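You operate a simulated robot arm through the tools that you are given. There is no shell and no other tool.

The job below is to be done with a simulated robot arm. You get a single attempt, and the scene is never put back.

JOB
Put things in order on the test station. At the end: the black module (marked "Size 50") from the test station is on the red plate; the orange desiccant can from the test station stands where the silver screw tin stood; the silver screw tin from the test station stands where the brown bench brush stood; the brown bench brush is on the brown carton (marked "UK"); whatever was shut is shut again. Leave all else as you found it, and nothing knocked over.

The check looks at the end state, three seconds after you hand in, the way a careful person would. Anything else that was tipped, shoved, dropped, spilled or broken makes it a failure.

ROBOT AND FRAMES
A 7-joint arm with a two-finger parallel gripper, fixed in place. Base frame: the origin is at the foot of the arm, x ahead of it, y to its left, z up; the work surface is at about z = 820. Lengths are in mm, angles in rad, forces in N, time in s.
With the tool pointing down near the work surface it reaches from about 240 to 680 mm from the base axis. Its first joint turns from -1.152 to 1.152 rad. Payload 2.4 kg.
The TCP is the grasp point between the finger pads, 30 mm short of the fingertips. In the tool frame z runs along the fingers and y along their closing line. The gripper opens to 94 mm. The fingers are 28 mm wide and 10 mm thick; the gripper's body (50 by 96 mm) begins 55 mm behind the TCP.
Orientation is that of the tool frame in the base frame, as a unit quaternion [x, y, z, w]. With the fingers straight down and closing along the base's y, the tool's x points along the base's -x, its y along +y and its z along -z.

CONTROLS
- The arm moves only by the tool arm_command. Its argument "targets" is a list that holds one entry, the list of rows, each a list of 6 numbers: the shift along the tool's x, y, z in units of 500 mm (1.0 is 500 mm), then the turn, a rotation vector about the tool's x, y, z in units of 45 degrees (1.0 is 45 degrees). In form: [[[x, y, z, rx, ry, rz], ...]]. A call has 1 to 20 rows; each row is the pose to reach, as a shift and turn from the pose commanded when the call began, along the tool's axes at that moment. "gripper" is the opening, from 0 (shut) to 1 (fully open), set as the call begins (left out, the last holds). A call with a number of a shift or a turn outside -1 to 1 is refused whole. Rows are played at 5 a second. More than 50 mm and 0.15 rad between two rows, or a gripper value outside its range, and nothing of the call is played. Where a pose cannot be reached the arm comes as near as it can. A force on the tool above 40 N (or 10 N above the force at the start of the call, whichever is more), or a blocked arm, ends the call early, and 0.2 s more pass. Each finger travels about 153 mm/s and halts on what it meets, pressing with about 39 N; the grip force reading is that of the motor and also rises with nothing between the fingers. The clock runs only during rows and for 0.2 s after the last one: add rows that repeat a pose to give the fingers time. The reply holds the time, the measured pose of the TCP, the force on the tool along the base axes, the opening and the grip force, in the units named above and with some noise, with the torque about the TCP (base axes, N m) and any sound that the robot's microphone picked up, and new pictures: "views" is both (left out), scene, wrist or none.
- Cameras (640 x 400 px; columns grow to the right, rows downward): "scene" is fixed at [56.8, 512.8, 1429.8]; the picture's right is [-0.34, -0.94, 0.00], its down [-0.66, 0.24, -0.71] and it looks along [0.67, -0.24, -0.70] (base axes); focal length 327 px, centre (320, 200). "wrist" rides on the gripper at [76, 14, -102] in the tool frame; the picture's right is [-0.18, 0.98, 0.00], its down [-0.75, -0.14, -0.64] and it looks along [-0.63, -0.12, 0.77] (tool axes); focal length 243 px, centre (320, 200). There is no depth. A picture from a camera that has moved, and an enlarged one, comes with that camera's place and axes in the base frame and with its lens.
- enlarge(camera, box): a new picture of the part [left, top, right, bottom] of that camera's present view, enlarged. It takes no simulated time.
- finish_job(): hands the job in; it is judged then, once.

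Nothing tells you positions but the pictures and the camera data. Unless the task says otherwise, let go and move clear before handing in.

The tools are called after "Request:" by a JSON object that holds its "name" and its "arguments". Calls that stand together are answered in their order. arm_command: Moves the arm, as the interface text tells. Its arguments: {"type":"object","properties":{"targets":{"type":"array","items":{"type":"array","items":{"type":"array","items":{"type":"number"}}}},"gripper":{"type":"number"},"views":{"type":"string","enum":["both","scene","wrist","none"]}},"required":["targets"]} The other tools are called the same way: enlarge (camera, box) takes an enlarged picture of a part of a camera's view; finish_job () hands the job in.

At the start:

```text
t: 0.0
eef_pos: [297.7, 322.3, 1175.7]
tool_rot: [0.0, 1.0, 0.001, 0.0]
wrist_force: [0.1, -0.5, -0.1]
torque: [-0.01, 0.0, 0.03]
finger_gap: 93.9
gripper_force: 0.1
```

scene: 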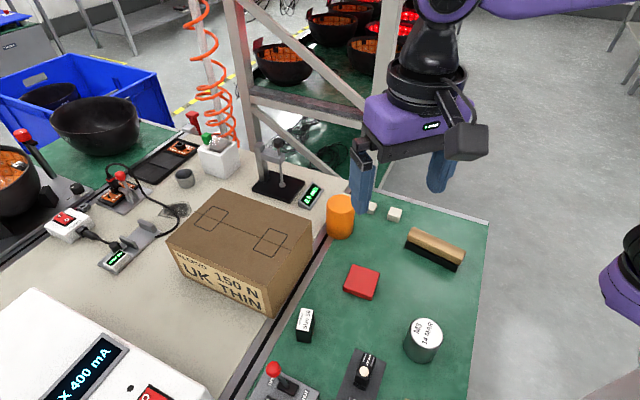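
wrist: 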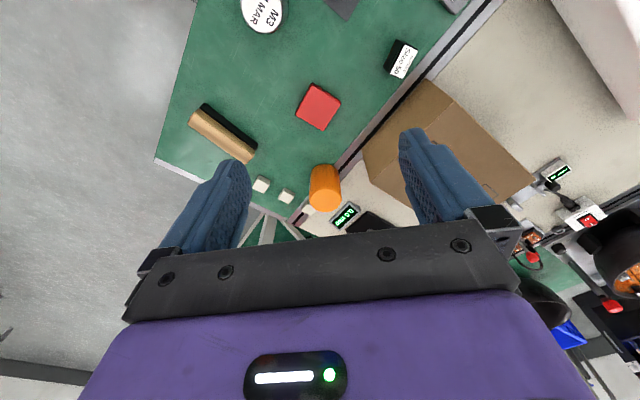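

I see a green mat with an orange can, two small white cubes, a brown brush, a red plate, a black module with a white label, and a silver tin. The brown carton stands to the left. I'll look closer before moving.

Request:
{"name": "enlarge", "arguments": {"camera": "scene", "box": [240, 180, 500, 400]}}

Request:
{"name": "enlarge", "arguments": {"camera": "scene", "box": [150, 130, 350, 330]}}

Request:
{"name": "enlarge", "arguments": {"camera": "wrist", "box": [150, 0, 550, 250]}}

```text
1.82 times, centred on (370, 290) of scene
camera zoom: at [56.8, 512.8, 1429.8], right [-0.34, -0.94, 0.0], down [-0.66, 0.24, -0.71], along [0.67, -0.24, -0.7], focal length 595 px, centre (229, 36)
```

zoom: 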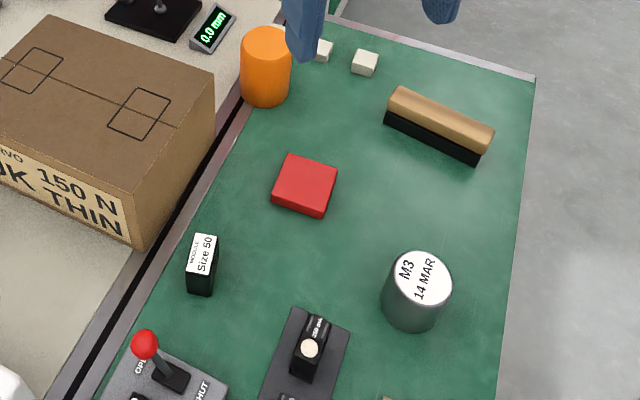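

```text
2.00 times, centred on (250, 230) of scene
camera zoom: at [56.8, 512.8, 1429.8], right [-0.34, -0.94, 0.0], down [-0.66, 0.24, -0.71], along [0.67, -0.24, -0.7], focal length 655 px, centre (460, 140)
```

zoom: 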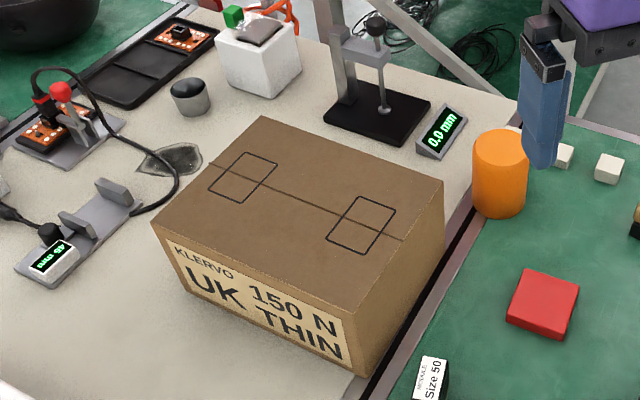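

```text
1.60 times, centred on (350, 125) of wrist
camera zoom: at [221.2, 336.8, 1278.6], right [0.18, 0.98, 0.0], down [0.75, -0.14, 0.64], along [0.63, -0.12, -0.77], focal length 388 px, centre (272, 320)
```

zoom: 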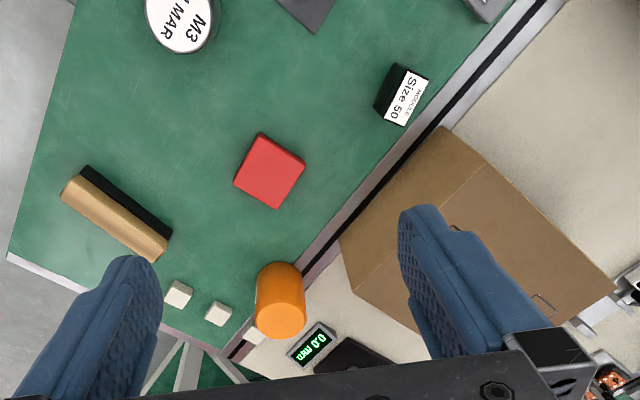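

The layout so far is red plate ≈(371,306), module ≈(316,446), tin ≈(220,259), can ≈(518,295), brush ≈(383,125), and carton top ≈z 930. I'll turn the wrist camera to see the two fixtures at the lower edge, including the OPEN/SHUT lever.

Request:
{"name": "arm_command", "arguments": {"targets": [[[0.0, -0.04, 0, 0, 0, -0.16], [0.0, -0.08, 0, 0, 0, -0.32], [0.0, -0.12, 0, 0, 0, -0.48], [0.0, -0.16, 0, 0, 0, -0.64], [0.0, -0.2, 0, 0, 0, -0.8], [0.0, -0.24, 0, 0, 0, -1.0], [0.0, -0.24, 0, 0, 0, -1.0]]], "gripper": 1.0, "views": "both"}}

```text
refused: row 6 steps farther than a row can; nothing moved
```

The last step turned too far (0.157 rad), so I'll use smaller steps to look toward the fixtures.

Request:
{"name": "arm_command", "arguments": {"targets": [[[0.0, -0.035, 0, 0, 0, -0.143], [0.0, -0.07, 0, 0, 0, -0.286], [0.0, -0.105, 0, 0, 0, -0.429], [0.0, -0.14, 0, 0, 0, -0.572], [0.0, -0.175, 0, 0, 0, -0.715], [0.0, -0.21, 0, 0, 0, -0.858], [0.0, -0.24, 0, 0, 0, -1.0], [0.0, -0.24, 0, 0, 0, -1.0]]], "gripper": 1.0, "views": "both"}}

```text
t: 1.8
eef_pos: [298.4, 200.8, 1174.2]
tool_rot: [-0.384, 0.923, 0.0, -0.001]
wrist_force: [-0.2, 0.7, -0.3]
torque: [0.02, -0.01, 0.01]
finger_gap: 93.8
gripper_force: 0.0
camera wrist: at [233.7, 157.4, 1277.9], right [-0.57, 0.82, 0.0], down [0.63, 0.43, 0.64], along [0.53, 0.36, -0.77], focal length 243 px, centre (320, 200)
```

scene: 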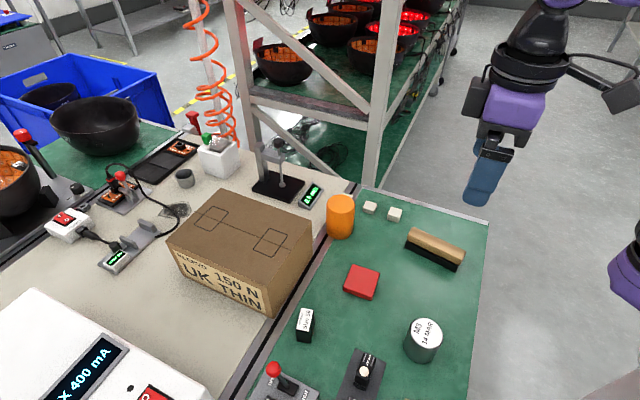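
wrist: 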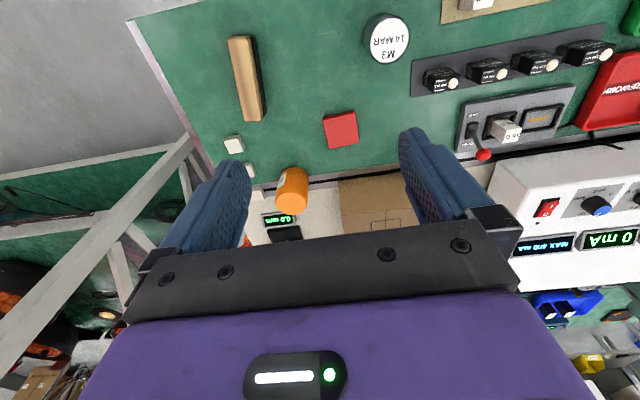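

I can now see a rack with four black parts, a lever fixture holding a white part, a red REWORK tray and a current supply. I'll zoom in on them.

Request:
{"name": "enlarge", "arguments": {"camera": "wrist", "box": [390, 20, 640, 176]}}

Request:
{"name": "enlarge", "arguments": {"camera": "scene", "box": [240, 280, 440, 400]}}

Request:
{"name": "enlarge", "arguments": {"camera": "wrist", "box": [200, 0, 440, 240]}}

```text
2.56 times, centred on (515, 98) of wrist
camera zoom: at [233.7, 157.4, 1277.9], right [-0.57, 0.82, 0.0], down [0.63, 0.43, 0.64], along [0.53, 0.36, -0.77], focal length 621 px, centre (-179, 461)
```

zoom: 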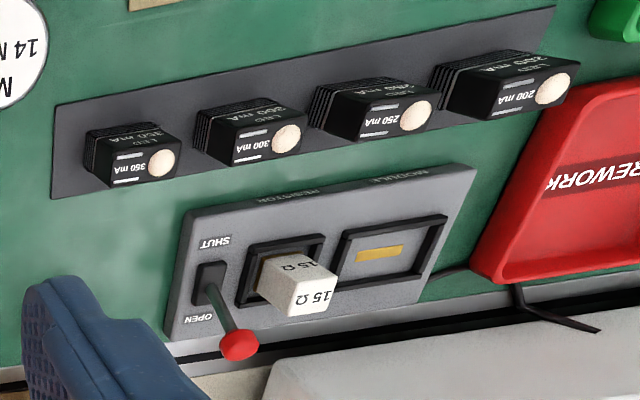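

```text
3.20 times, centred on (340, 340) of scene
camera zoom: at [56.8, 512.8, 1429.8], right [-0.34, -0.94, 0.0], down [-0.66, 0.24, -0.71], along [0.67, -0.24, -0.7], focal length 1047 px, centre (256, -248)
```

zoom: 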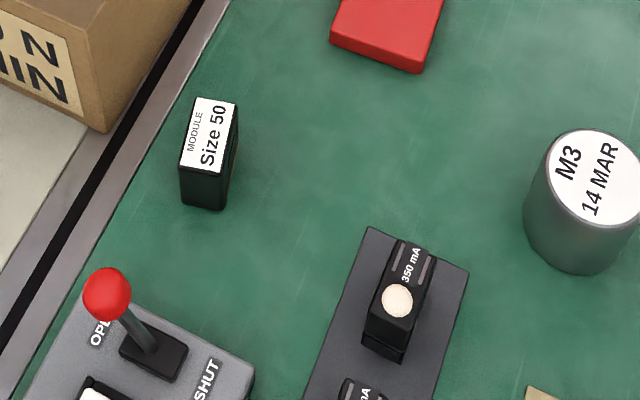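

```text
1.67 times, centred on (320, 120) of wrist
camera zoom: at [233.7, 157.4, 1277.9], right [-0.57, 0.82, 0.0], down [0.63, 0.43, 0.64], along [0.53, 0.36, -0.77], focal length 404 px, centre (320, 333)
```

zoom: 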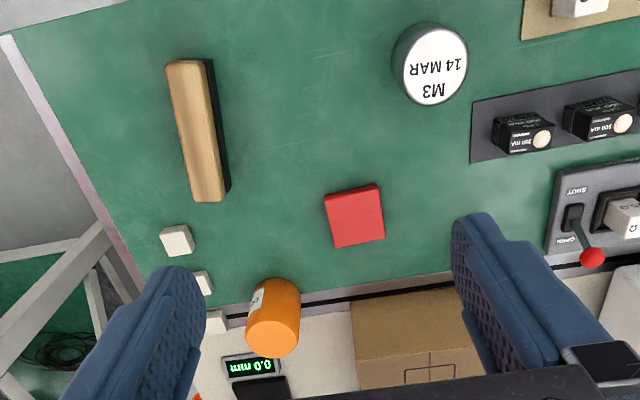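

The lever fixture is marked OPEN and stands open, and it isn't part of this job. All four items are free on the mat. I'll start with the brush, moving above it with the fingers set across its length to get a closer look.

Request:
{"name": "arm_command", "arguments": {"targets": [[[-0.0024, -0.039, 0.058, 0, 0, 0.037], [-0.0049, -0.078, 0.116, 0, 0, 0.074], [-0.0073, -0.1175, 0.174, 0, 0, 0.111], [-0.0097, -0.157, 0.232, 0, 0, 0.148], [-0.0122, -0.196, 0.29, 0, 0, 0.185], [-0.0146, -0.235, 0.34, 0, 0, 0.222], [-0.0146, -0.235, 0.34, 0, 0, 0.222]]], "gripper": 1.0, "views": "both"}}

```text
t: 3.4
eef_pos: [388.2, 125.1, 1006.0]
tool_rot: [-0.301, 0.954, -0.001, 0.0]
wrist_force: [-0.5, -0.2, 0.3]
torque: [0.01, 0.03, -0.03]
finger_gap: 93.9
gripper_force: 0.1
camera wrist: at [317.3, 92.3, 1108.6], right [-0.41, 0.91, 0.0], down [0.7, 0.32, 0.64], along [0.59, 0.27, -0.77], focal length 243 px, centre (320, 200)
```

scene: 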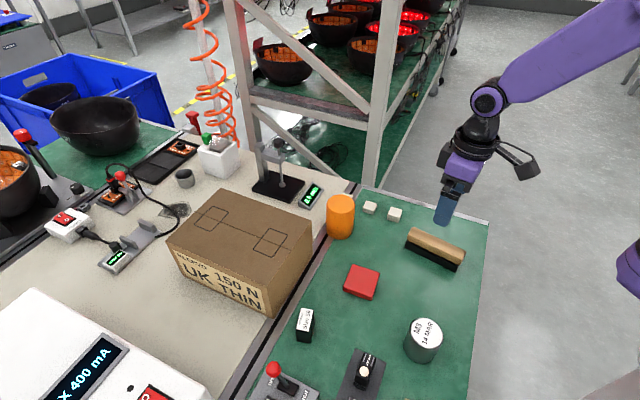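
wrist: 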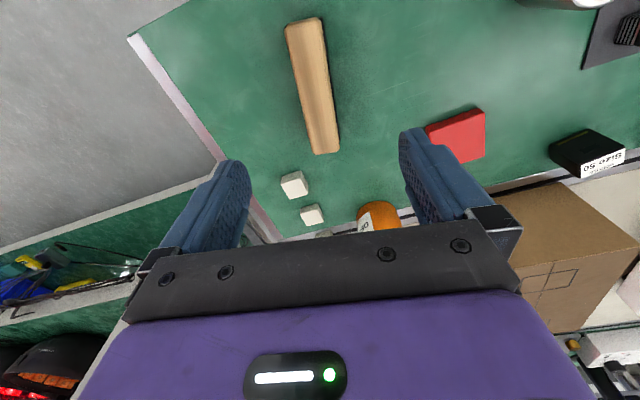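

The brush is now centred below the gripper. I'll zoom in to measure its axis and height.

Request:
{"name": "enlarge", "arguments": {"camera": "wrist", "box": [240, 0, 400, 200]}}

Request:
{"name": "enlarge", "arguments": {"camera": "scene", "box": [380, 200, 500, 290]}}

Request:
{"name": "enlarge", "arguments": {"camera": "wrist", "box": [380, 80, 640, 260]}}

```text
2.00 times, centred on (320, 100) of wrist
camera zoom: at [317.3, 92.3, 1108.6], right [-0.41, 0.91, 0.0], down [0.7, 0.32, 0.64], along [0.59, 0.27, -0.77], focal length 485 px, centre (320, 400)
```

zoom: 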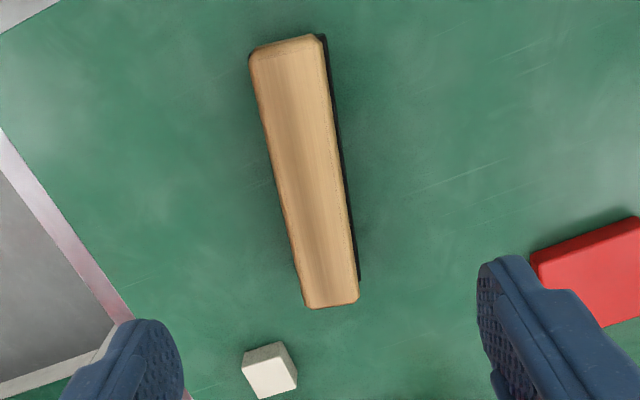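

```text
4.44 times, centred on (440, 245) of scene
camera zoom: at [56.8, 512.8, 1429.8], right [-0.34, -0.94, 0.0], down [-0.66, 0.24, -0.71], along [0.67, -0.24, -0.7], focal length 1455 px, centre (-213, 0)
```

zoom: 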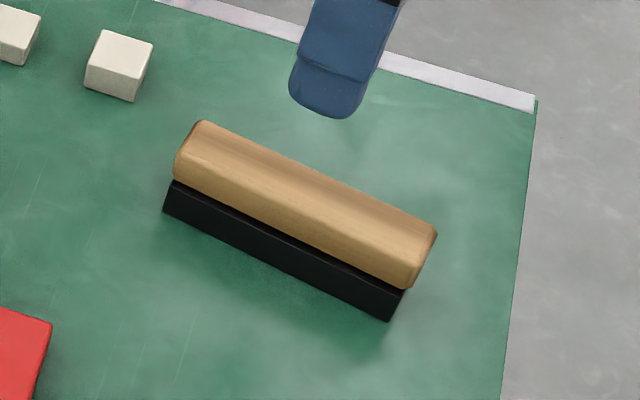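

```text
2.22 times, centred on (510, 170) of wrist
camera zoom: at [317.3, 92.3, 1108.6], right [-0.41, 0.91, 0.0], down [0.7, 0.32, 0.64], along [0.59, 0.27, -0.77], focal length 539 px, centre (-102, 267)
```

zoom: 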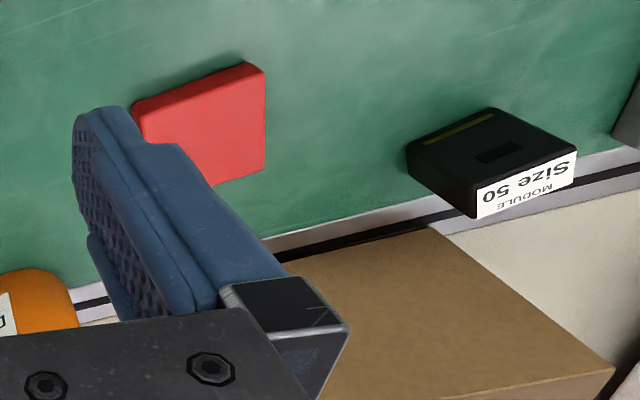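

The brush is wood on top with black bristles below, about 31 mm wide and 123 mm long, its axis at ~34.5° and its centre at ≈(389,121) with the top at ≈z 853. I'll go down with the fingertips just above the mat.

Request:
{"name": "arm_command", "arguments": {"targets": [[[0.0034, -0.0076, 0.07, 0, 0, -0.01], [0.0034, -0.0076, 0.14, 0, 0, -0.01], [0.0034, -0.0076, 0.21, 0, 0, -0.01], [0.0034, -0.0076, 0.26, 0, 0, -0.01], [0.0034, -0.0076, 0.288, 0, 0, -0.01], [0.0034, -0.0076, 0.288, 0, 0, -0.01]]], "gripper": 1.0, "views": "both"}}

```text
t: 4.8
eef_pos: [386.3, 121.7, 860.8]
tool_rot: [-0.305, 0.952, 0.0, 0.0]
wrist_force: [-0.4, 0.0, 0.8]
torque: [0.01, -0.01, 0.02]
finger_gap: 94.2
gripper_force: 0.1
camera wrist: at [316.2, 88.2, 963.4], right [-0.42, 0.91, 0.0], down [0.7, 0.32, 0.64], along [0.58, 0.27, -0.77], focal length 243 px, centre (320, 200)
```

scene: 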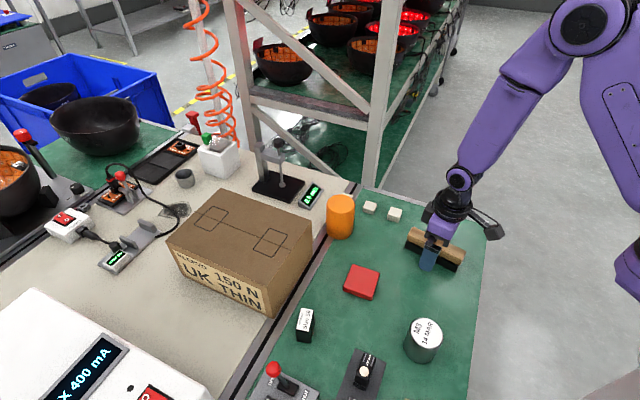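
wrist: 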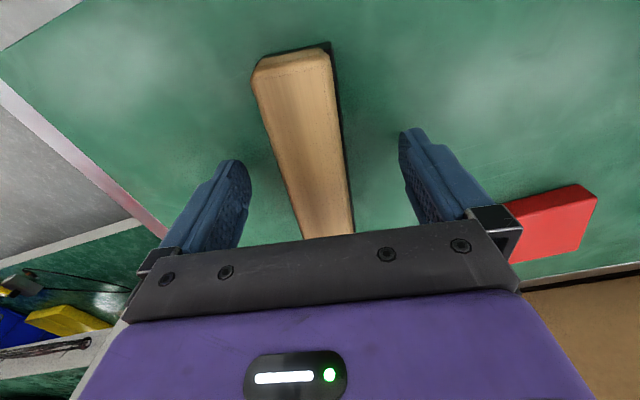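

The brush sits between the fingers, so I'll close on it.

Request:
{"name": "arm_command", "arguments": {"targets": [[[0, 0, 0, 0, 0, 0], [0, 0, 0, 0, 0, 0], [0, 0, 0, 0, 0, 0], [0, 0, 0, 0, 0, 0]]], "gripper": 0.0, "views": "both"}}

```text
t: 5.8
eef_pos: [386.4, 121.6, 860.7]
tool_rot: [-0.305, 0.952, 0.0, 0.001]
wrist_force: [-0.2, 0.5, 0.4]
torque: [0.01, 0.0, 0.01]
finger_gap: 35.8
gripper_force: 39.2
camera wrist: at [316.1, 88.1, 963.7], right [-0.42, 0.91, 0.0], down [0.7, 0.32, 0.64], along [0.58, 0.27, -0.77], focal length 243 px, centre (320, 200)
```

scene: 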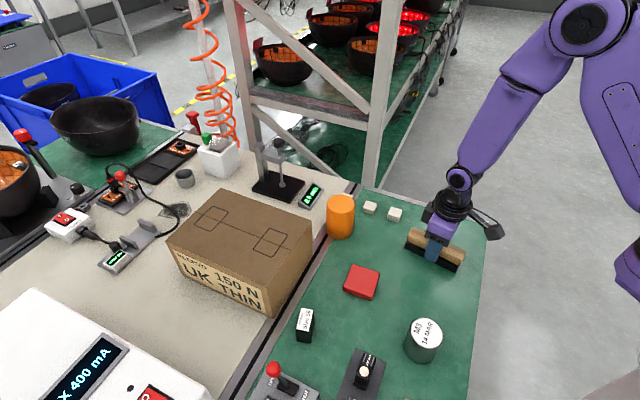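
wrist: 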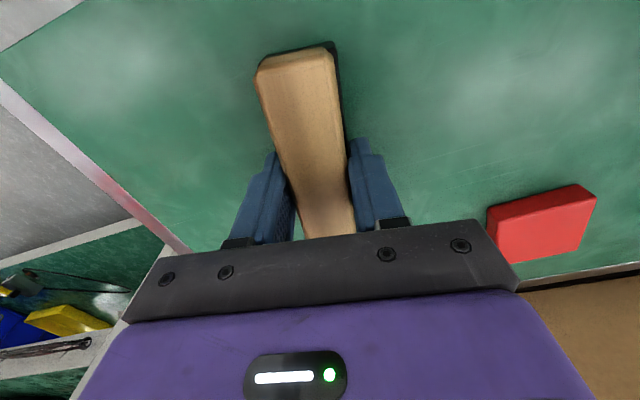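

The grip is good at 35.8 mm. I'll lift the brush straight up, clear of everything.

Request:
{"name": "arm_command", "arguments": {"targets": [[[0, 0, -0.04, 0, 0, 0], [0, 0, -0.12, 0, 0, 0], [0, 0, -0.2, 0, 0, 0], [0, 0, -0.28, 0, 0, 0], [0, 0, -0.36, 0, 0, 0], [0, 0, -0.42, 0, 0, 0], [0, 0, -0.42, 0, 0, 0]]], "gripper": 0.0, "views": "both"}}

```text
t: 7.4
eef_pos: [388.3, 122.2, 1071.7]
tool_rot: [-0.305, 0.952, 0.0, -0.001]
wrist_force: [0.5, -0.9, -0.6]
torque: [-0.01, 0.0, 0.02]
finger_gap: 0.0
gripper_force: 32.6
camera wrist: at [316.4, 88.8, 1175.1], right [-0.42, 0.91, 0.0], down [0.7, 0.32, 0.64], along [0.58, 0.27, -0.77], focal length 243 px, centre (320, 200)
```

scene: 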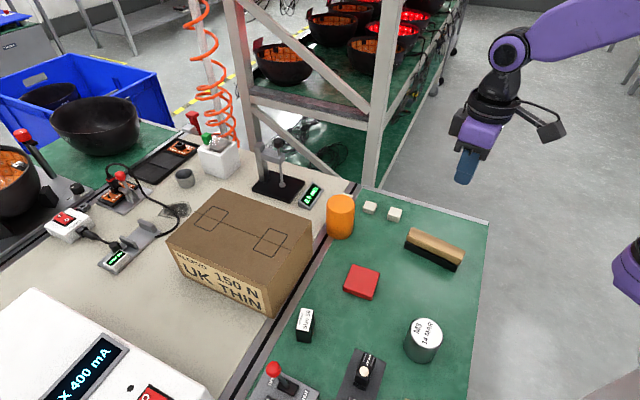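
wrist: 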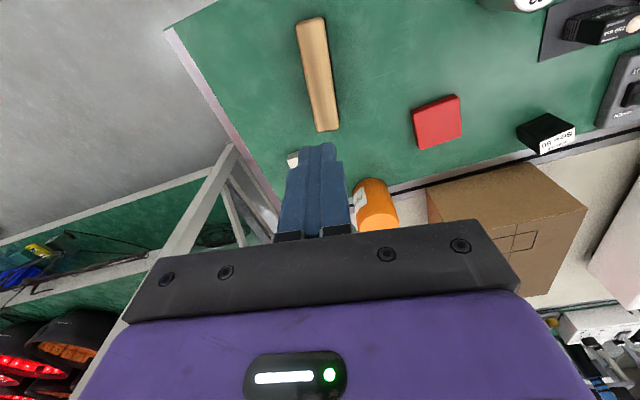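

The brush slipped out and stayed on the mat. I'll check whether it moved and look at its profile again.

Request:
{"name": "enlarge", "arguments": {"camera": "scene", "box": [380, 200, 500, 290]}}

Request:
{"name": "enlarge", "arguments": {"camera": "wrist", "box": [260, 0, 380, 150]}}

```text
4.44 times, centred on (440, 245) of scene
camera zoom: at [56.8, 512.8, 1429.8], right [-0.34, -0.94, 0.0], down [-0.66, 0.24, -0.71], along [0.67, -0.24, -0.7], focal length 1455 px, centre (-213, 0)
```

zoom: 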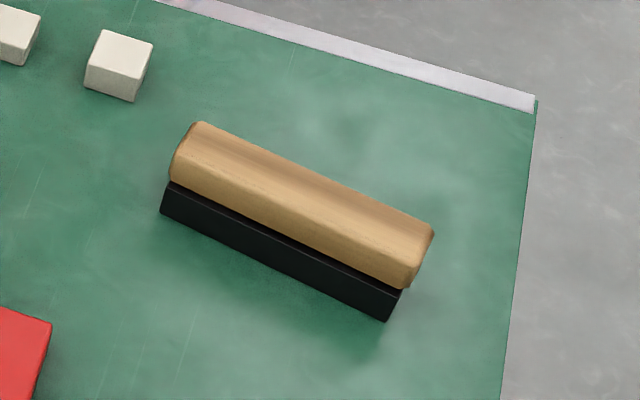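

```text
2.67 times, centred on (320, 75) of wrist
camera zoom: at [316.4, 88.8, 1175.1], right [-0.42, 0.91, 0.0], down [0.7, 0.32, 0.64], along [0.58, 0.27, -0.77], focal length 647 px, centre (320, 533)
```

zoom: 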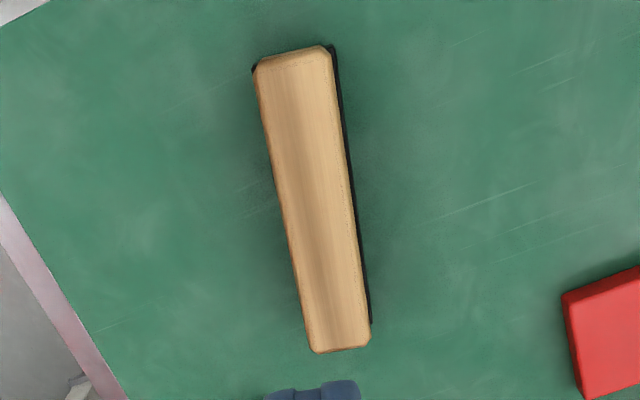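

The brush moved by only about 1 mm. The pads probably closed on the rounded top edge of the wood, so I'll grip about 8 mm lower with the tips just above the mat, then lift slowly and check.

Request:
{"name": "arm_command", "arguments": {"targets": [[[0, 0, 0.09, 0, 0, 0], [0, 0, 0.18, 0, 0, 0], [0, 0, 0.27, 0, 0, 0], [0, 0, 0.35, 0, 0, 0], [0, 0, 0.41, 0, 0, 0], [0, 0, 0.425, 0, 0, 0], [0, 0, 0.436, 0, 0, 0], [0, 0, 0.436, 0, 0, 0]]], "gripper": 1.0, "views": "scene"}}

Request:
{"name": "arm_command", "arguments": {"targets": [[[0, 0, 0, 0, 0, 0], [0, 0, 0, 0, 0, 0], [0, 0, 0, 0, 0, 0], [0, 0, 0, 0, 0, 0], [0, 0, 0, 0, 0, 0]]], "gripper": 0.0, "views": "both"}}

```text
t: 9.2
eef_pos: [387.2, 120.7, 854.7]
tool_rot: [-0.305, 0.952, 0.0, -0.001]
wrist_force: [0.5, 0.4, 1.0]
torque: [-0.04, -0.01, -0.01]
finger_gap: 94.2
gripper_force: 0.1
```

scene: 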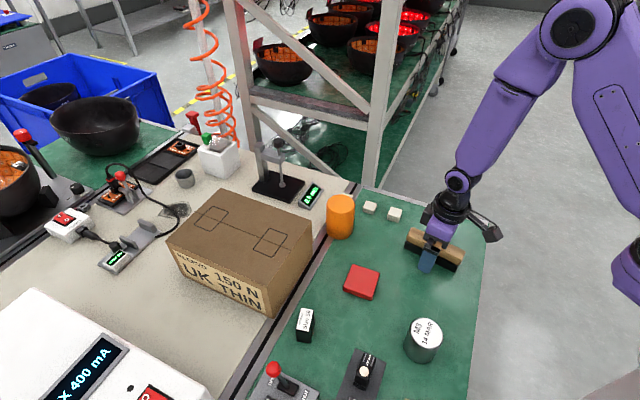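

```text
t: 10.4
eef_pos: [387.5, 121.6, 855.4]
tool_rot: [-0.305, 0.952, 0.0, 0.0]
wrist_force: [0.0, -1.9, 0.3]
torque: [0.04, -0.06, -0.09]
finger_gap: 35.9
gripper_force: 38.7
camera wrist: at [316.6, 88.7, 957.4], right [-0.42, 0.91, 0.0], down [0.7, 0.32, 0.64], along [0.58, 0.27, -0.77], focal length 243 px, centre (320, 200)
```

scene: 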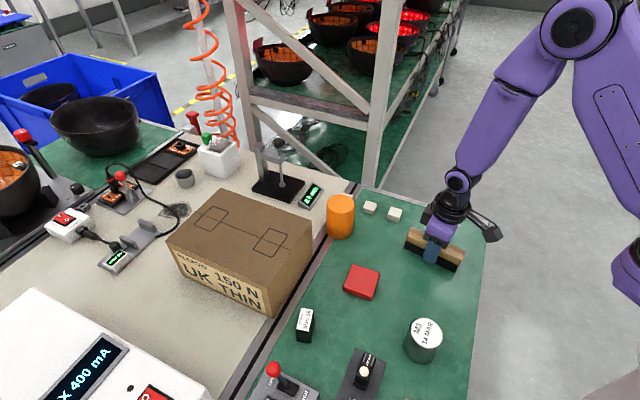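
wrist: 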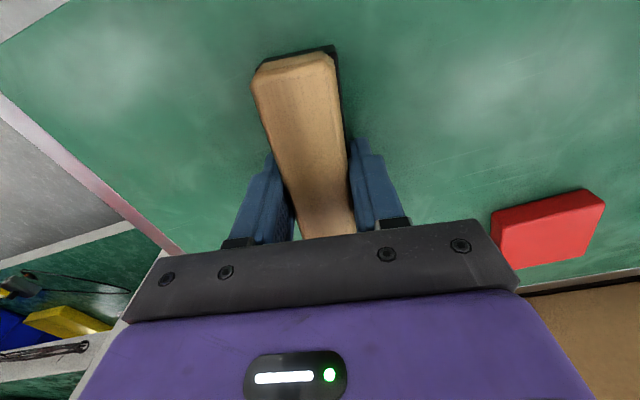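

The gap is again 35.9 mm, with the pads lower this time. I'll do a slow 15 mm test lift.

Request:
{"name": "arm_command", "arguments": {"targets": [[[0, 0, -0.005, 0, 0, 0], [0, 0, -0.01, 0, 0, 0], [0, 0, -0.015, 0, 0, 0], [0, 0, -0.02, 0, 0, 0], [0, 0, -0.025, 0, 0, 0], [0, 0, -0.03, 0, 0, 0], [0, 0, -0.03, 0, 0, 0]]], "gripper": 0.0, "views": "both"}}

```text
t: 12.0
eef_pos: [387.2, 120.3, 869.2]
tool_rot: [-0.305, 0.952, 0.0, 0.0]
wrist_force: [0.3, 0.4, -1.3]
torque: [0.01, -0.05, -0.02]
finger_gap: 35.6
gripper_force: 38.9
camera wrist: at [315.7, 88.0, 972.3], right [-0.42, 0.91, 0.0], down [0.7, 0.32, 0.64], along [0.58, 0.27, -0.77], focal length 243 px, centre (320, 200)
```

scene: 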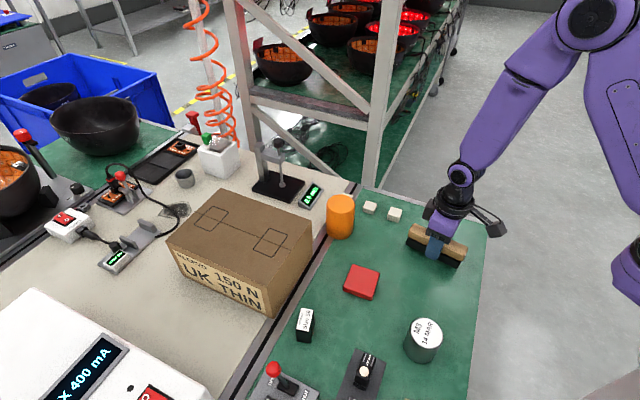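
wrist: 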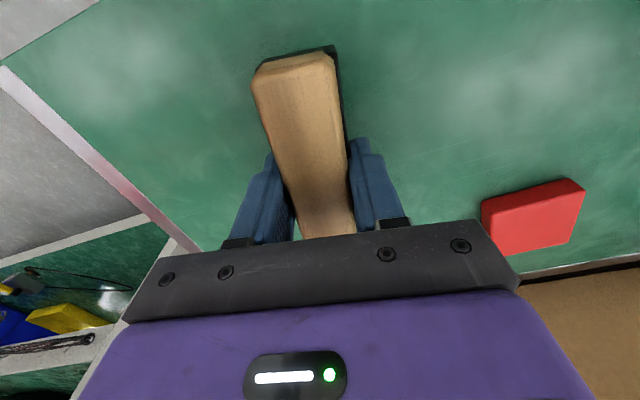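

The brush is lifted and staying put in the grip. I'll continue lifting gently.

Request:
{"name": "arm_command", "arguments": {"targets": [[[0, 0, -0.01, 0, 0, 0], [0, 0, -0.025, 0, 0, 0], [0, 0, -0.045, 0, 0, 0], [0, 0, -0.07, 0, 0, 0], [0, 0, -0.1, 0, 0, 0], [0, 0, -0.13, 0, 0, 0], [0, 0, -0.16, 0, 0, 0], [0, 0, -0.19, 0, 0, 0], [0, 0, -0.22, 0, 0, 0], [0, 0, -0.25, 0, 0, 0], [0, 0, -0.28, 0, 0, 0], [0, 0, -0.31, 0, 0, 0], [0, 0, -0.34, 0, 0, 0], [0, 0, -0.365, 0, 0, 0], [0, 0, -0.38, 0, 0, 0], [0, 0, -0.38, 0, 0, 0]]], "gripper": 0.0, "views": "both"}}

```text
t: 15.4
eef_pos: [385.9, 119.6, 1058.5]
tool_rot: [-0.305, 0.952, 0.0, 0.0]
wrist_force: [0.1, 0.3, -0.4]
torque: [-0.03, -0.01, 0.01]
finger_gap: 35.6
gripper_force: 39.0
camera wrist: at [315.8, 87.5, 1161.5], right [-0.42, 0.91, 0.0], down [0.7, 0.32, 0.64], along [0.58, 0.27, -0.77], focal length 243 px, centre (320, 200)
```

scene: 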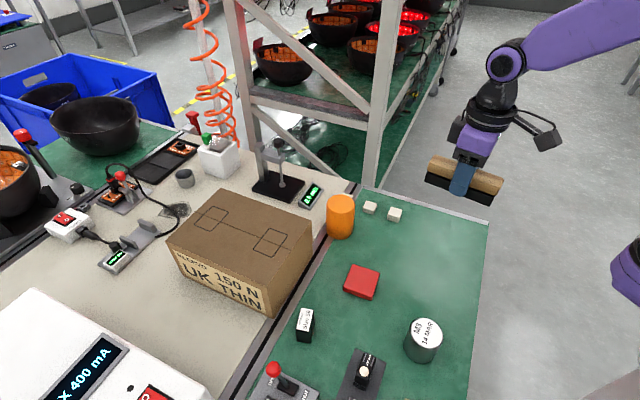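
wrist: 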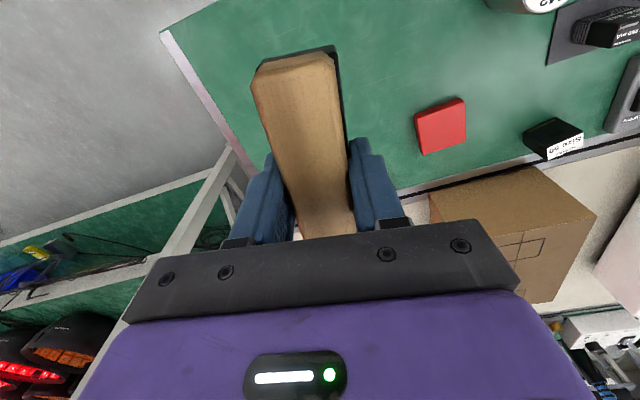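

The brush is held well. I'll move it toward the carton while turning it to line up with the carton's near edge.

Request:
{"name": "arm_command", "arguments": {"targets": [[[-0.03, 0.0276, 0, 0, 0, 0.11], [-0.06, 0.0552, 0, 0, 0, 0.22], [-0.09, 0.083, 0, 0, 0, 0.33], [-0.12, 0.11, 0, 0, 0, 0.44], [-0.15, 0.138, 0, 0, 0, 0.55], [-0.18, 0.166, 0, 0, 0, 0.66], [-0.21, 0.193, 0, 0, 0, 0.77], [-0.241, 0.221, 0, 0, 0, 0.88], [-0.241, 0.221, 0, 0, 0, 0.88]]], "gripper": 0.0, "views": "both"}}

```text
t: 17.4
eef_pos: [420.9, 281.6, 1058.9]
tool_rot: [0.036, 0.999, 0.0, 0.0]
wrist_force: [-0.2, 0.2, -1.4]
torque: [0.01, -0.01, 0.01]
finger_gap: 35.4
gripper_force: 39.0
camera wrist: at [344.9, 301.2, 1161.5], right [0.26, 0.97, 0.0], down [0.74, -0.2, 0.64], along [0.62, -0.16, -0.77], focal length 243 px, centre (320, 200)
```

scene: 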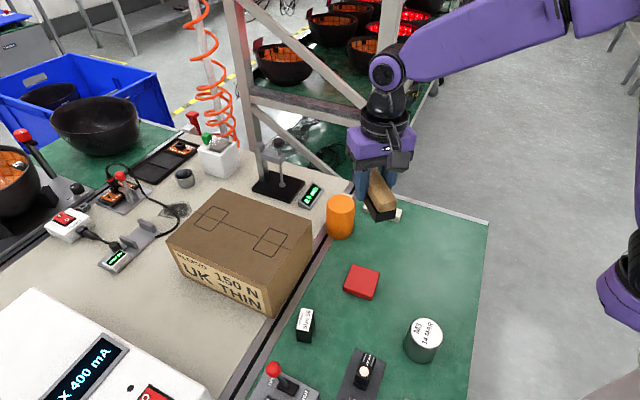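
wrist: 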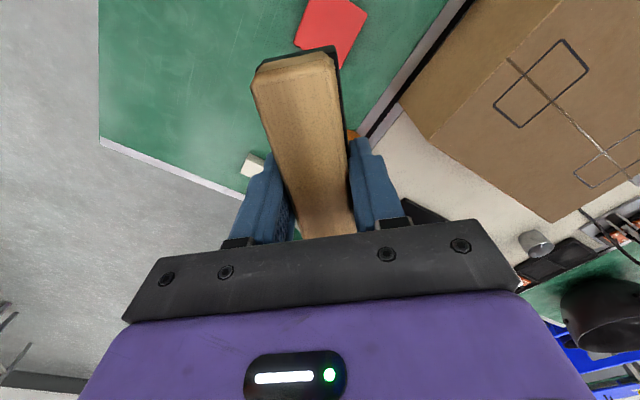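

The carton's top corners come out the same in both cameras: about (483,382), (644,543) and (363,497), with the top at ≈z 930–935. I'll carry the brush over the carton, about 42 mm in from the near edge and parallel to it.

Request:
{"name": "arm_command", "arguments": {"targets": [[[-0.0044, 0.0473, 0, 0, 0, 0.1125], [-0.0088, 0.0946, 0, 0, 0, 0.225], [-0.0132, 0.1419, 0, 0, 0, 0.3375], [-0.0176, 0.1892, 0, 0, 0, 0.45], [-0.022, 0.2364, 0, 0, 0, 0.5625], [-0.0264, 0.2837, 0, 0, 0, 0.675], [-0.0308, 0.331, 0, 0, 0, 0.7875], [-0.0352, 0.3783, 0, 0, 0, 0.9], [-0.0352, 0.3783, 0, 0, 0, 0.9]]], "gripper": 0.0, "views": "both"}}

```text
t: 19.4
eef_pos: [451.5, 467.2, 1057.7]
tool_rot: [0.38, 0.925, 0.0, -0.001]
wrist_force: [0.4, -0.5, 0.2]
torque: [0.0, -0.02, 0.0]
finger_gap: 35.7
gripper_force: 39.0
camera wrist: at [407.1, 530.8, 1160.6], right [0.82, 0.57, 0.0], down [0.44, -0.63, 0.64], along [0.36, -0.53, -0.77], focal length 243 px, centre (320, 200)
```

scene: 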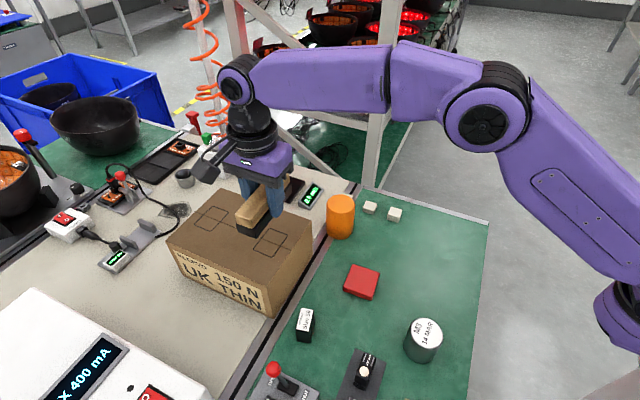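
wrist: 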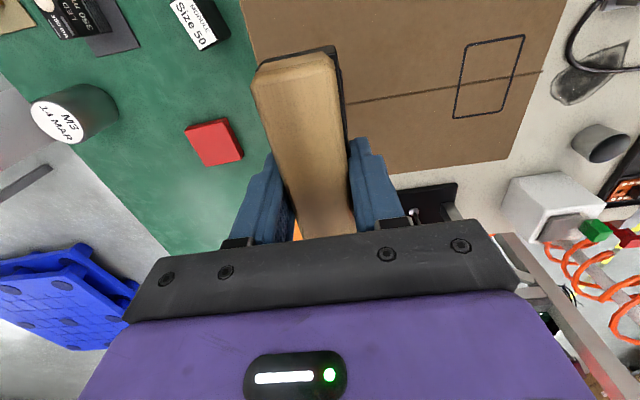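

The brush is lined up over the carton. I'll lower it to just above the carton top.

Request:
{"name": "arm_command", "arguments": {"targets": [[[0, 0, 0.03, 0, 0, 0], [0, 0, 0.07, 0, 0, 0], [0, 0, 0.11, 0, 0, 0], [0, 0, 0.145, 0, 0, 0], [0, 0, 0.165, 0, 0, 0], [0, 0, 0.165, 0, 0, 0]]], "gripper": 0.0, "views": "both"}}

```text
t: 20.8
eef_pos: [452.8, 466.4, 975.7]
tool_rot: [0.379, 0.925, 0.0, 0.001]
wrist_force: [0.2, 0.4, -1.4]
torque: [-0.02, -0.01, 0.03]
finger_gap: 35.9
gripper_force: 38.7
camera wrist: at [407.1, 531.2, 1078.5], right [0.82, 0.57, 0.0], down [0.44, -0.63, 0.64], along [0.37, -0.53, -0.77], focal length 243 px, centre (320, 200)
```

scene: 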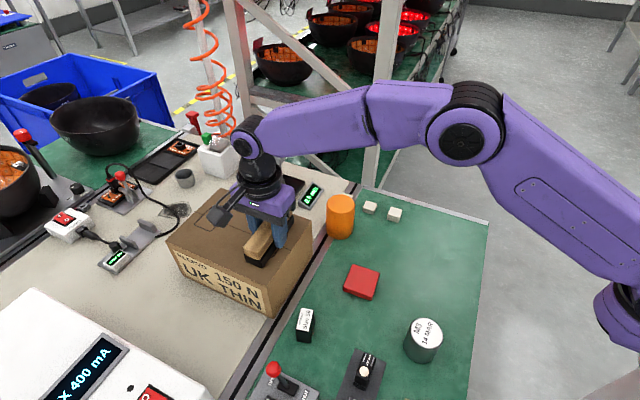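
wrist: 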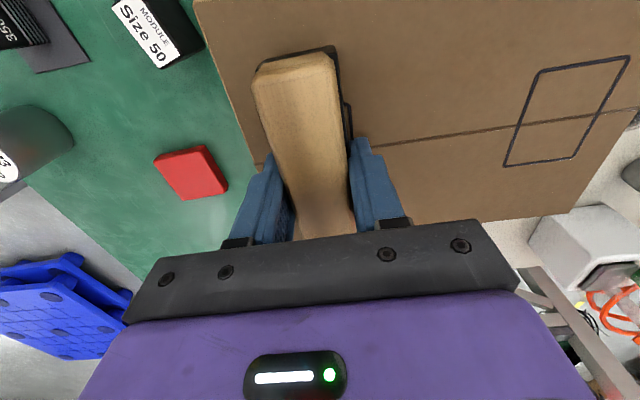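

I'll check the gap between the bristles and the carton before the final lowering.

Request:
{"name": "enlarge", "arguments": {"camera": "scene", "box": [200, 180, 330, 300]}}

Request:
{"name": "arm_command", "arguments": {"targets": [[[0, 0, 0.003, 0, 0, 0], [0, 0, 0.006, 0, 0, 0], [0, 0, 0.009, 0, 0, 0], [0, 0, 0.009, 0, 0, 0]]], "gripper": 0.0, "views": "none"}}

```text
3.33 times, centred on (265, 240) of scene
camera zoom: at [56.8, 512.8, 1429.8], right [-0.34, -0.94, 0.0], down [-0.66, 0.24, -0.71], along [0.67, -0.24, -0.7], focal length 1091 px, centre (503, 67)
```

zoom: 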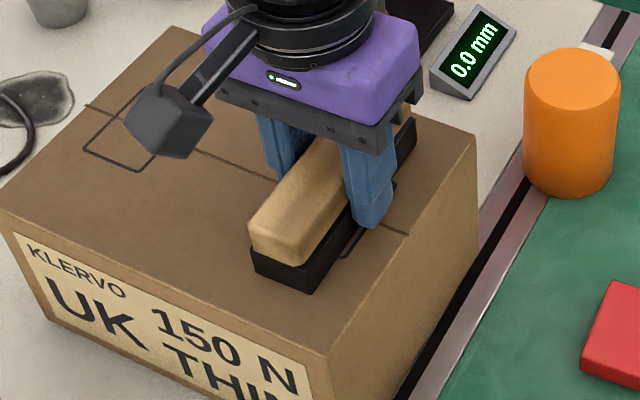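

```text
t: 21.8
eef_pos: [452.5, 467.5, 973.9]
tool_rot: [0.379, 0.925, 0.001, 0.001]
wrist_force: [-7.0, -7.2, 23.4]
torque: [-0.69, -0.09, -0.12]
finger_gap: 35.6
gripper_force: 39.2
```

The brush touched the carton top at TCP ≈974.5. I'll ease off the pressure before letting go.

Request:
{"name": "arm_command", "arguments": {"targets": [[[0, 0, -0.003, 0, 0, 0], [0, 0, -0.005, 0, 0, 0], [0, 0, -0.005, 0, 0, 0]]], "gripper": 0.0, "views": "both"}}

Request:
{"name": "enlarge", "arguments": {"camera": "scene", "box": [200, 180, 330, 300]}}

```text
t: 22.6
eef_pos: [451.1, 468.8, 974.4]
tool_rot: [0.38, 0.925, 0.001, 0.0]
wrist_force: [1.0, 2.4, 10.7]
torque: [-0.07, -0.14, 0.04]
finger_gap: 35.6
gripper_force: 39.2
camera wrist: at [407.3, 531.8, 1077.2], right [0.82, 0.57, 0.0], down [0.44, -0.63, 0.64], along [0.37, -0.53, -0.77], focal length 243 px, centre (320, 200)
```

scene: 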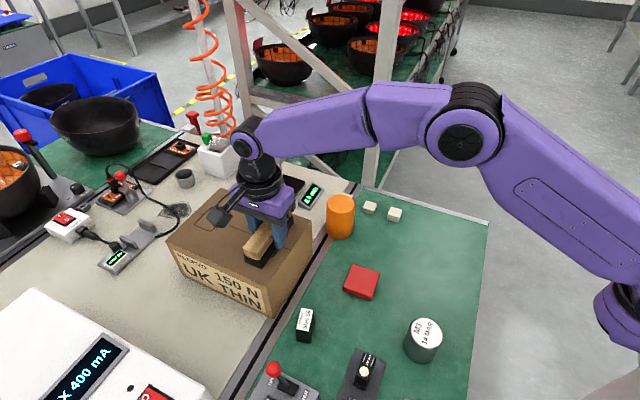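
wrist: 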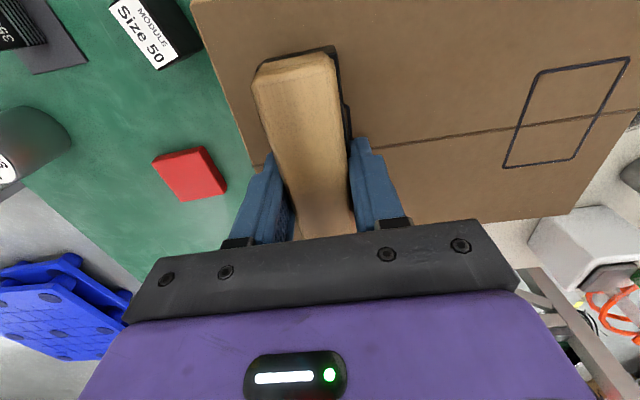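

```text
3.33 times, centred on (265, 240) of scene
camera zoom: at [56.7, 512.7, 1429.9], right [-0.34, -0.94, 0.0], down [-0.66, 0.24, -0.71], along [0.67, -0.24, -0.7], focal length 1091 px, centre (503, 67)
```

zoom: 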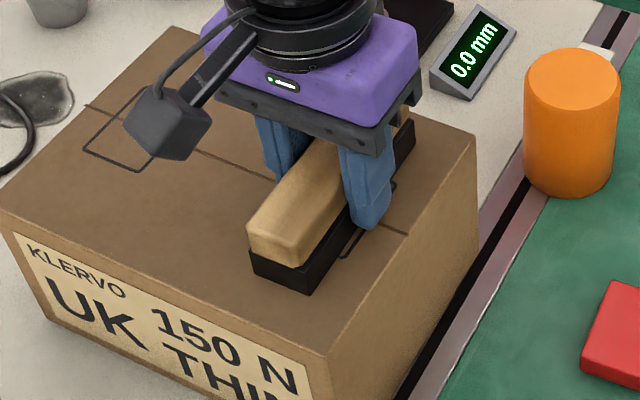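

Contact force is down to about 10 N. I'll raise by 1 mm more, then open.

Request:
{"name": "arm_command", "arguments": {"targets": [[[0, 0, -0.002, 0, 0, 0], [0, 0, -0.002, 0, 0, 0]]], "gripper": 0.0, "views": "none"}}

Request:
{"name": "arm_command", "arguments": {"targets": [[[0, 0, 0, 0, 0, 0], [0, 0, 0, 0, 0, 0], [0, 0, 0, 0, 0, 0], [0, 0, -0.01, 0, 0, 0], [0, 0, -0.03, 0, 0, 0], [0, 0, -0.07, 0, 0, 0], [0, 0, -0.13, 0, 0, 0], [0, 0, -0.2, 0, 0, 0]]], "gripper": 1.0, "views": "both"}}

Request:
{"name": "enlarge", "arguments": {"camera": "scene", "box": [200, 180, 330, 300]}}

```text
t: 23.2
eef_pos: [452.5, 467.0, 975.3]
tool_rot: [0.38, 0.925, -0.002, -0.001]
wrist_force: [0.7, 0.8, 1.0]
torque: [0.07, -0.01, 0.0]
finger_gap: 35.8
gripper_force: 38.5
```

```text
t: 25.0
eef_pos: [453.1, 467.6, 1078.7]
tool_rot: [0.38, 0.925, 0.0, 0.001]
wrist_force: [-0.1, 0.3, 0.5]
torque: [-0.01, 0.02, -0.04]
finger_gap: 93.8
gripper_force: 0.1
camera wrist: at [407.6, 531.3, 1179.8], right [0.82, 0.57, 0.0], down [0.44, -0.63, 0.64], along [0.37, -0.53, -0.77], focal length 243 px, centre (320, 200)
```

scene: 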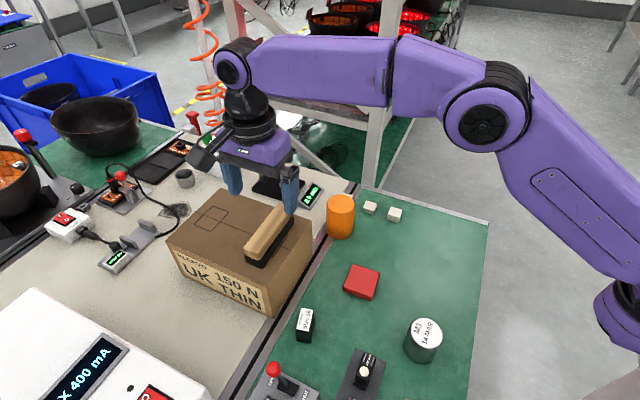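
wrist: 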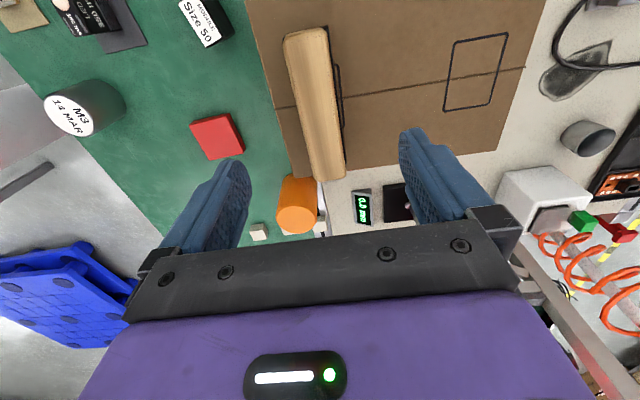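

```text
3.33 times, centred on (265, 240) of scene
camera zoom: at [56.8, 512.8, 1429.9], right [-0.34, -0.94, 0.0], down [-0.66, 0.24, -0.71], along [0.67, -0.24, -0.7], focal length 1091 px, centre (503, 67)
```

zoom: 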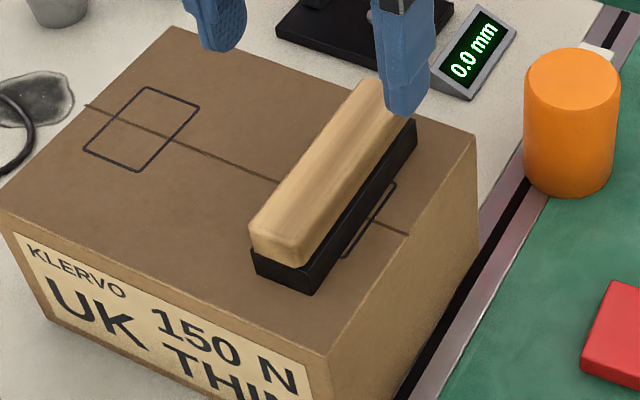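

The brush now lies fully on the carton. Next is the tin, so I'll move above it and look.

Request:
{"name": "arm_command", "arguments": {"targets": [[[0.0044, -0.0777, 0, 0, 0, -0.124], [0.0088, -0.1554, 0, 0, 0, -0.248], [0.0132, -0.2331, 0, 0, 0, -0.372], [0.0176, -0.3108, 0, 0, 0, -0.496], [0.0221, -0.3885, 0.03, 0, 0, -0.62], [0.0265, -0.4662, 0.06, 0, 0, -0.744], [0.0309, -0.5438, 0.1, 0, 0, -0.868], [0.0353, -0.6215, 0.137, 0, 0, -0.993], [0.0353, -0.6215, 0.137, 0, 0, -0.993]]], "gripper": 1.0, "views": "both"}}

```text
t: 27.0
eef_pos: [221.6, 258.5, 1004.5]
tool_rot: [-0.001, 1.0, 0.0, 0.0]
wrist_force: [-0.7, 0.1, -0.2]
torque: [-0.01, -0.02, 0.03]
finger_gap: 94.2
gripper_force: 0.0
camera wrist: at [144.1, 272.1, 1107.4], right [0.18, 0.98, 0.0], down [0.75, -0.14, 0.64], along [0.63, -0.12, -0.77], focal length 243 px, centre (320, 200)
```

scene: 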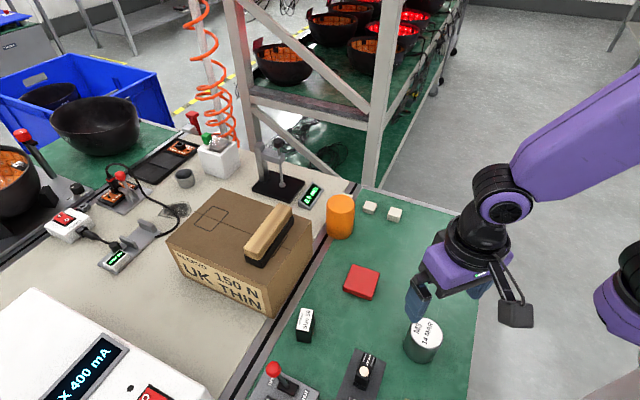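
wrist: 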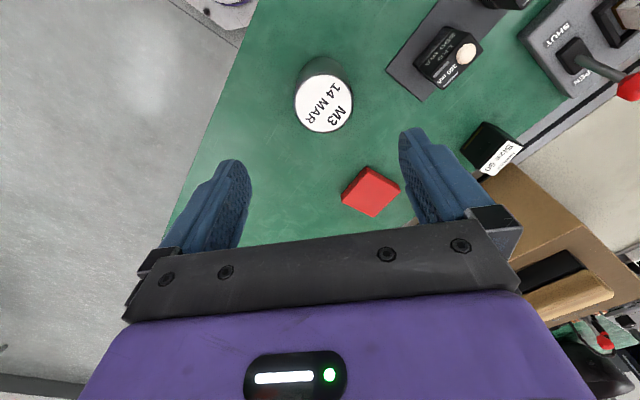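

Request:
{"name": "enlarge", "arguments": {"camera": "wrist", "box": [240, 20, 400, 180]}}

Request:
{"name": "enlarge", "arguments": {"camera": "scene", "box": [370, 290, 480, 390]}}

```text
2.50 times, centred on (320, 100) of wrist
camera zoom: at [144.1, 272.1, 1107.4], right [0.18, 0.98, 0.0], down [0.75, -0.14, 0.64], along [0.63, -0.12, -0.77], focal length 606 px, centre (320, 450)
```

zoom: 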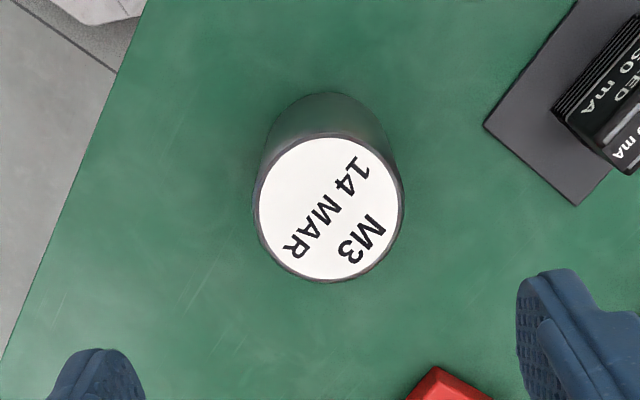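

```text
4.00 times, centred on (425, 340) of scene
camera zoom: at [56.8, 512.8, 1429.8], right [-0.34, -0.94, 0.0], down [-0.66, 0.24, -0.71], along [0.67, -0.24, -0.7], focal length 1309 px, centre (-100, -360)
```

zoom: 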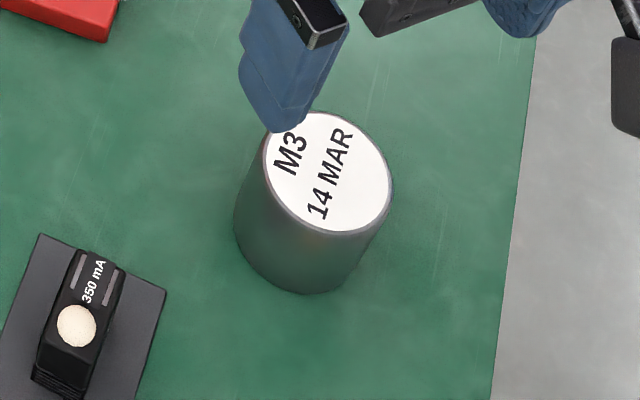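

The tin's centre is ≈(218,262), its diameter ≈57 and its top ≈z 877. I'll go down around it with the fingers closing along y.

Request:
{"name": "arm_command", "arguments": {"targets": [[[0.0072, 0.007, 0.04, 0, 0, 0], [0.0072, 0.007, 0.11, 0, 0, 0], [0.0072, 0.007, 0.18, 0, 0, 0], [0.0072, 0.007, 0.24, 0, 0, 0], [0.0072, 0.007, 0.28, 0, 0, 0], [0.0072, 0.007, 0.297, 0, 0, 0], [0.0072, 0.007, 0.297, 0, 0, 0]]], "gripper": 1.0, "views": "both"}}

```text
t: 28.6
eef_pos: [218.5, 264.2, 857.0]
tool_rot: [0.0, 1.0, 0.001, 0.0]
wrist_force: [-0.5, 0.1, 0.6]
torque: [-0.02, 0.03, -0.02]
finger_gap: 93.9
gripper_force: 0.1
camera wrist: at [141.7, 277.4, 959.8], right [0.18, 0.98, 0.0], down [0.75, -0.14, 0.64], along [0.63, -0.12, -0.77], focal length 243 px, centre (320, 200)
```

scene: 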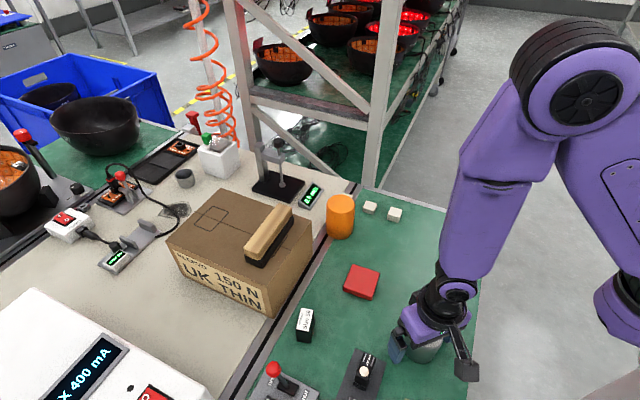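
wrist: 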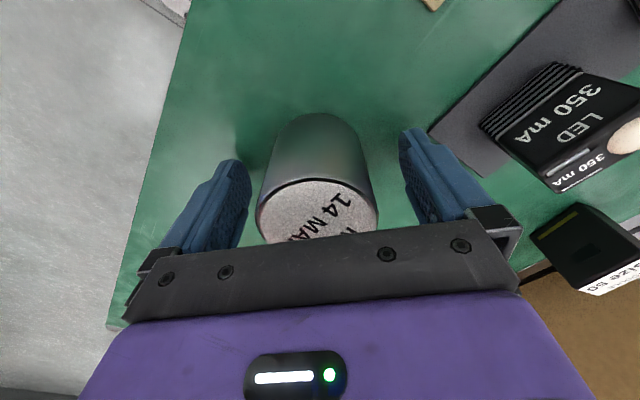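

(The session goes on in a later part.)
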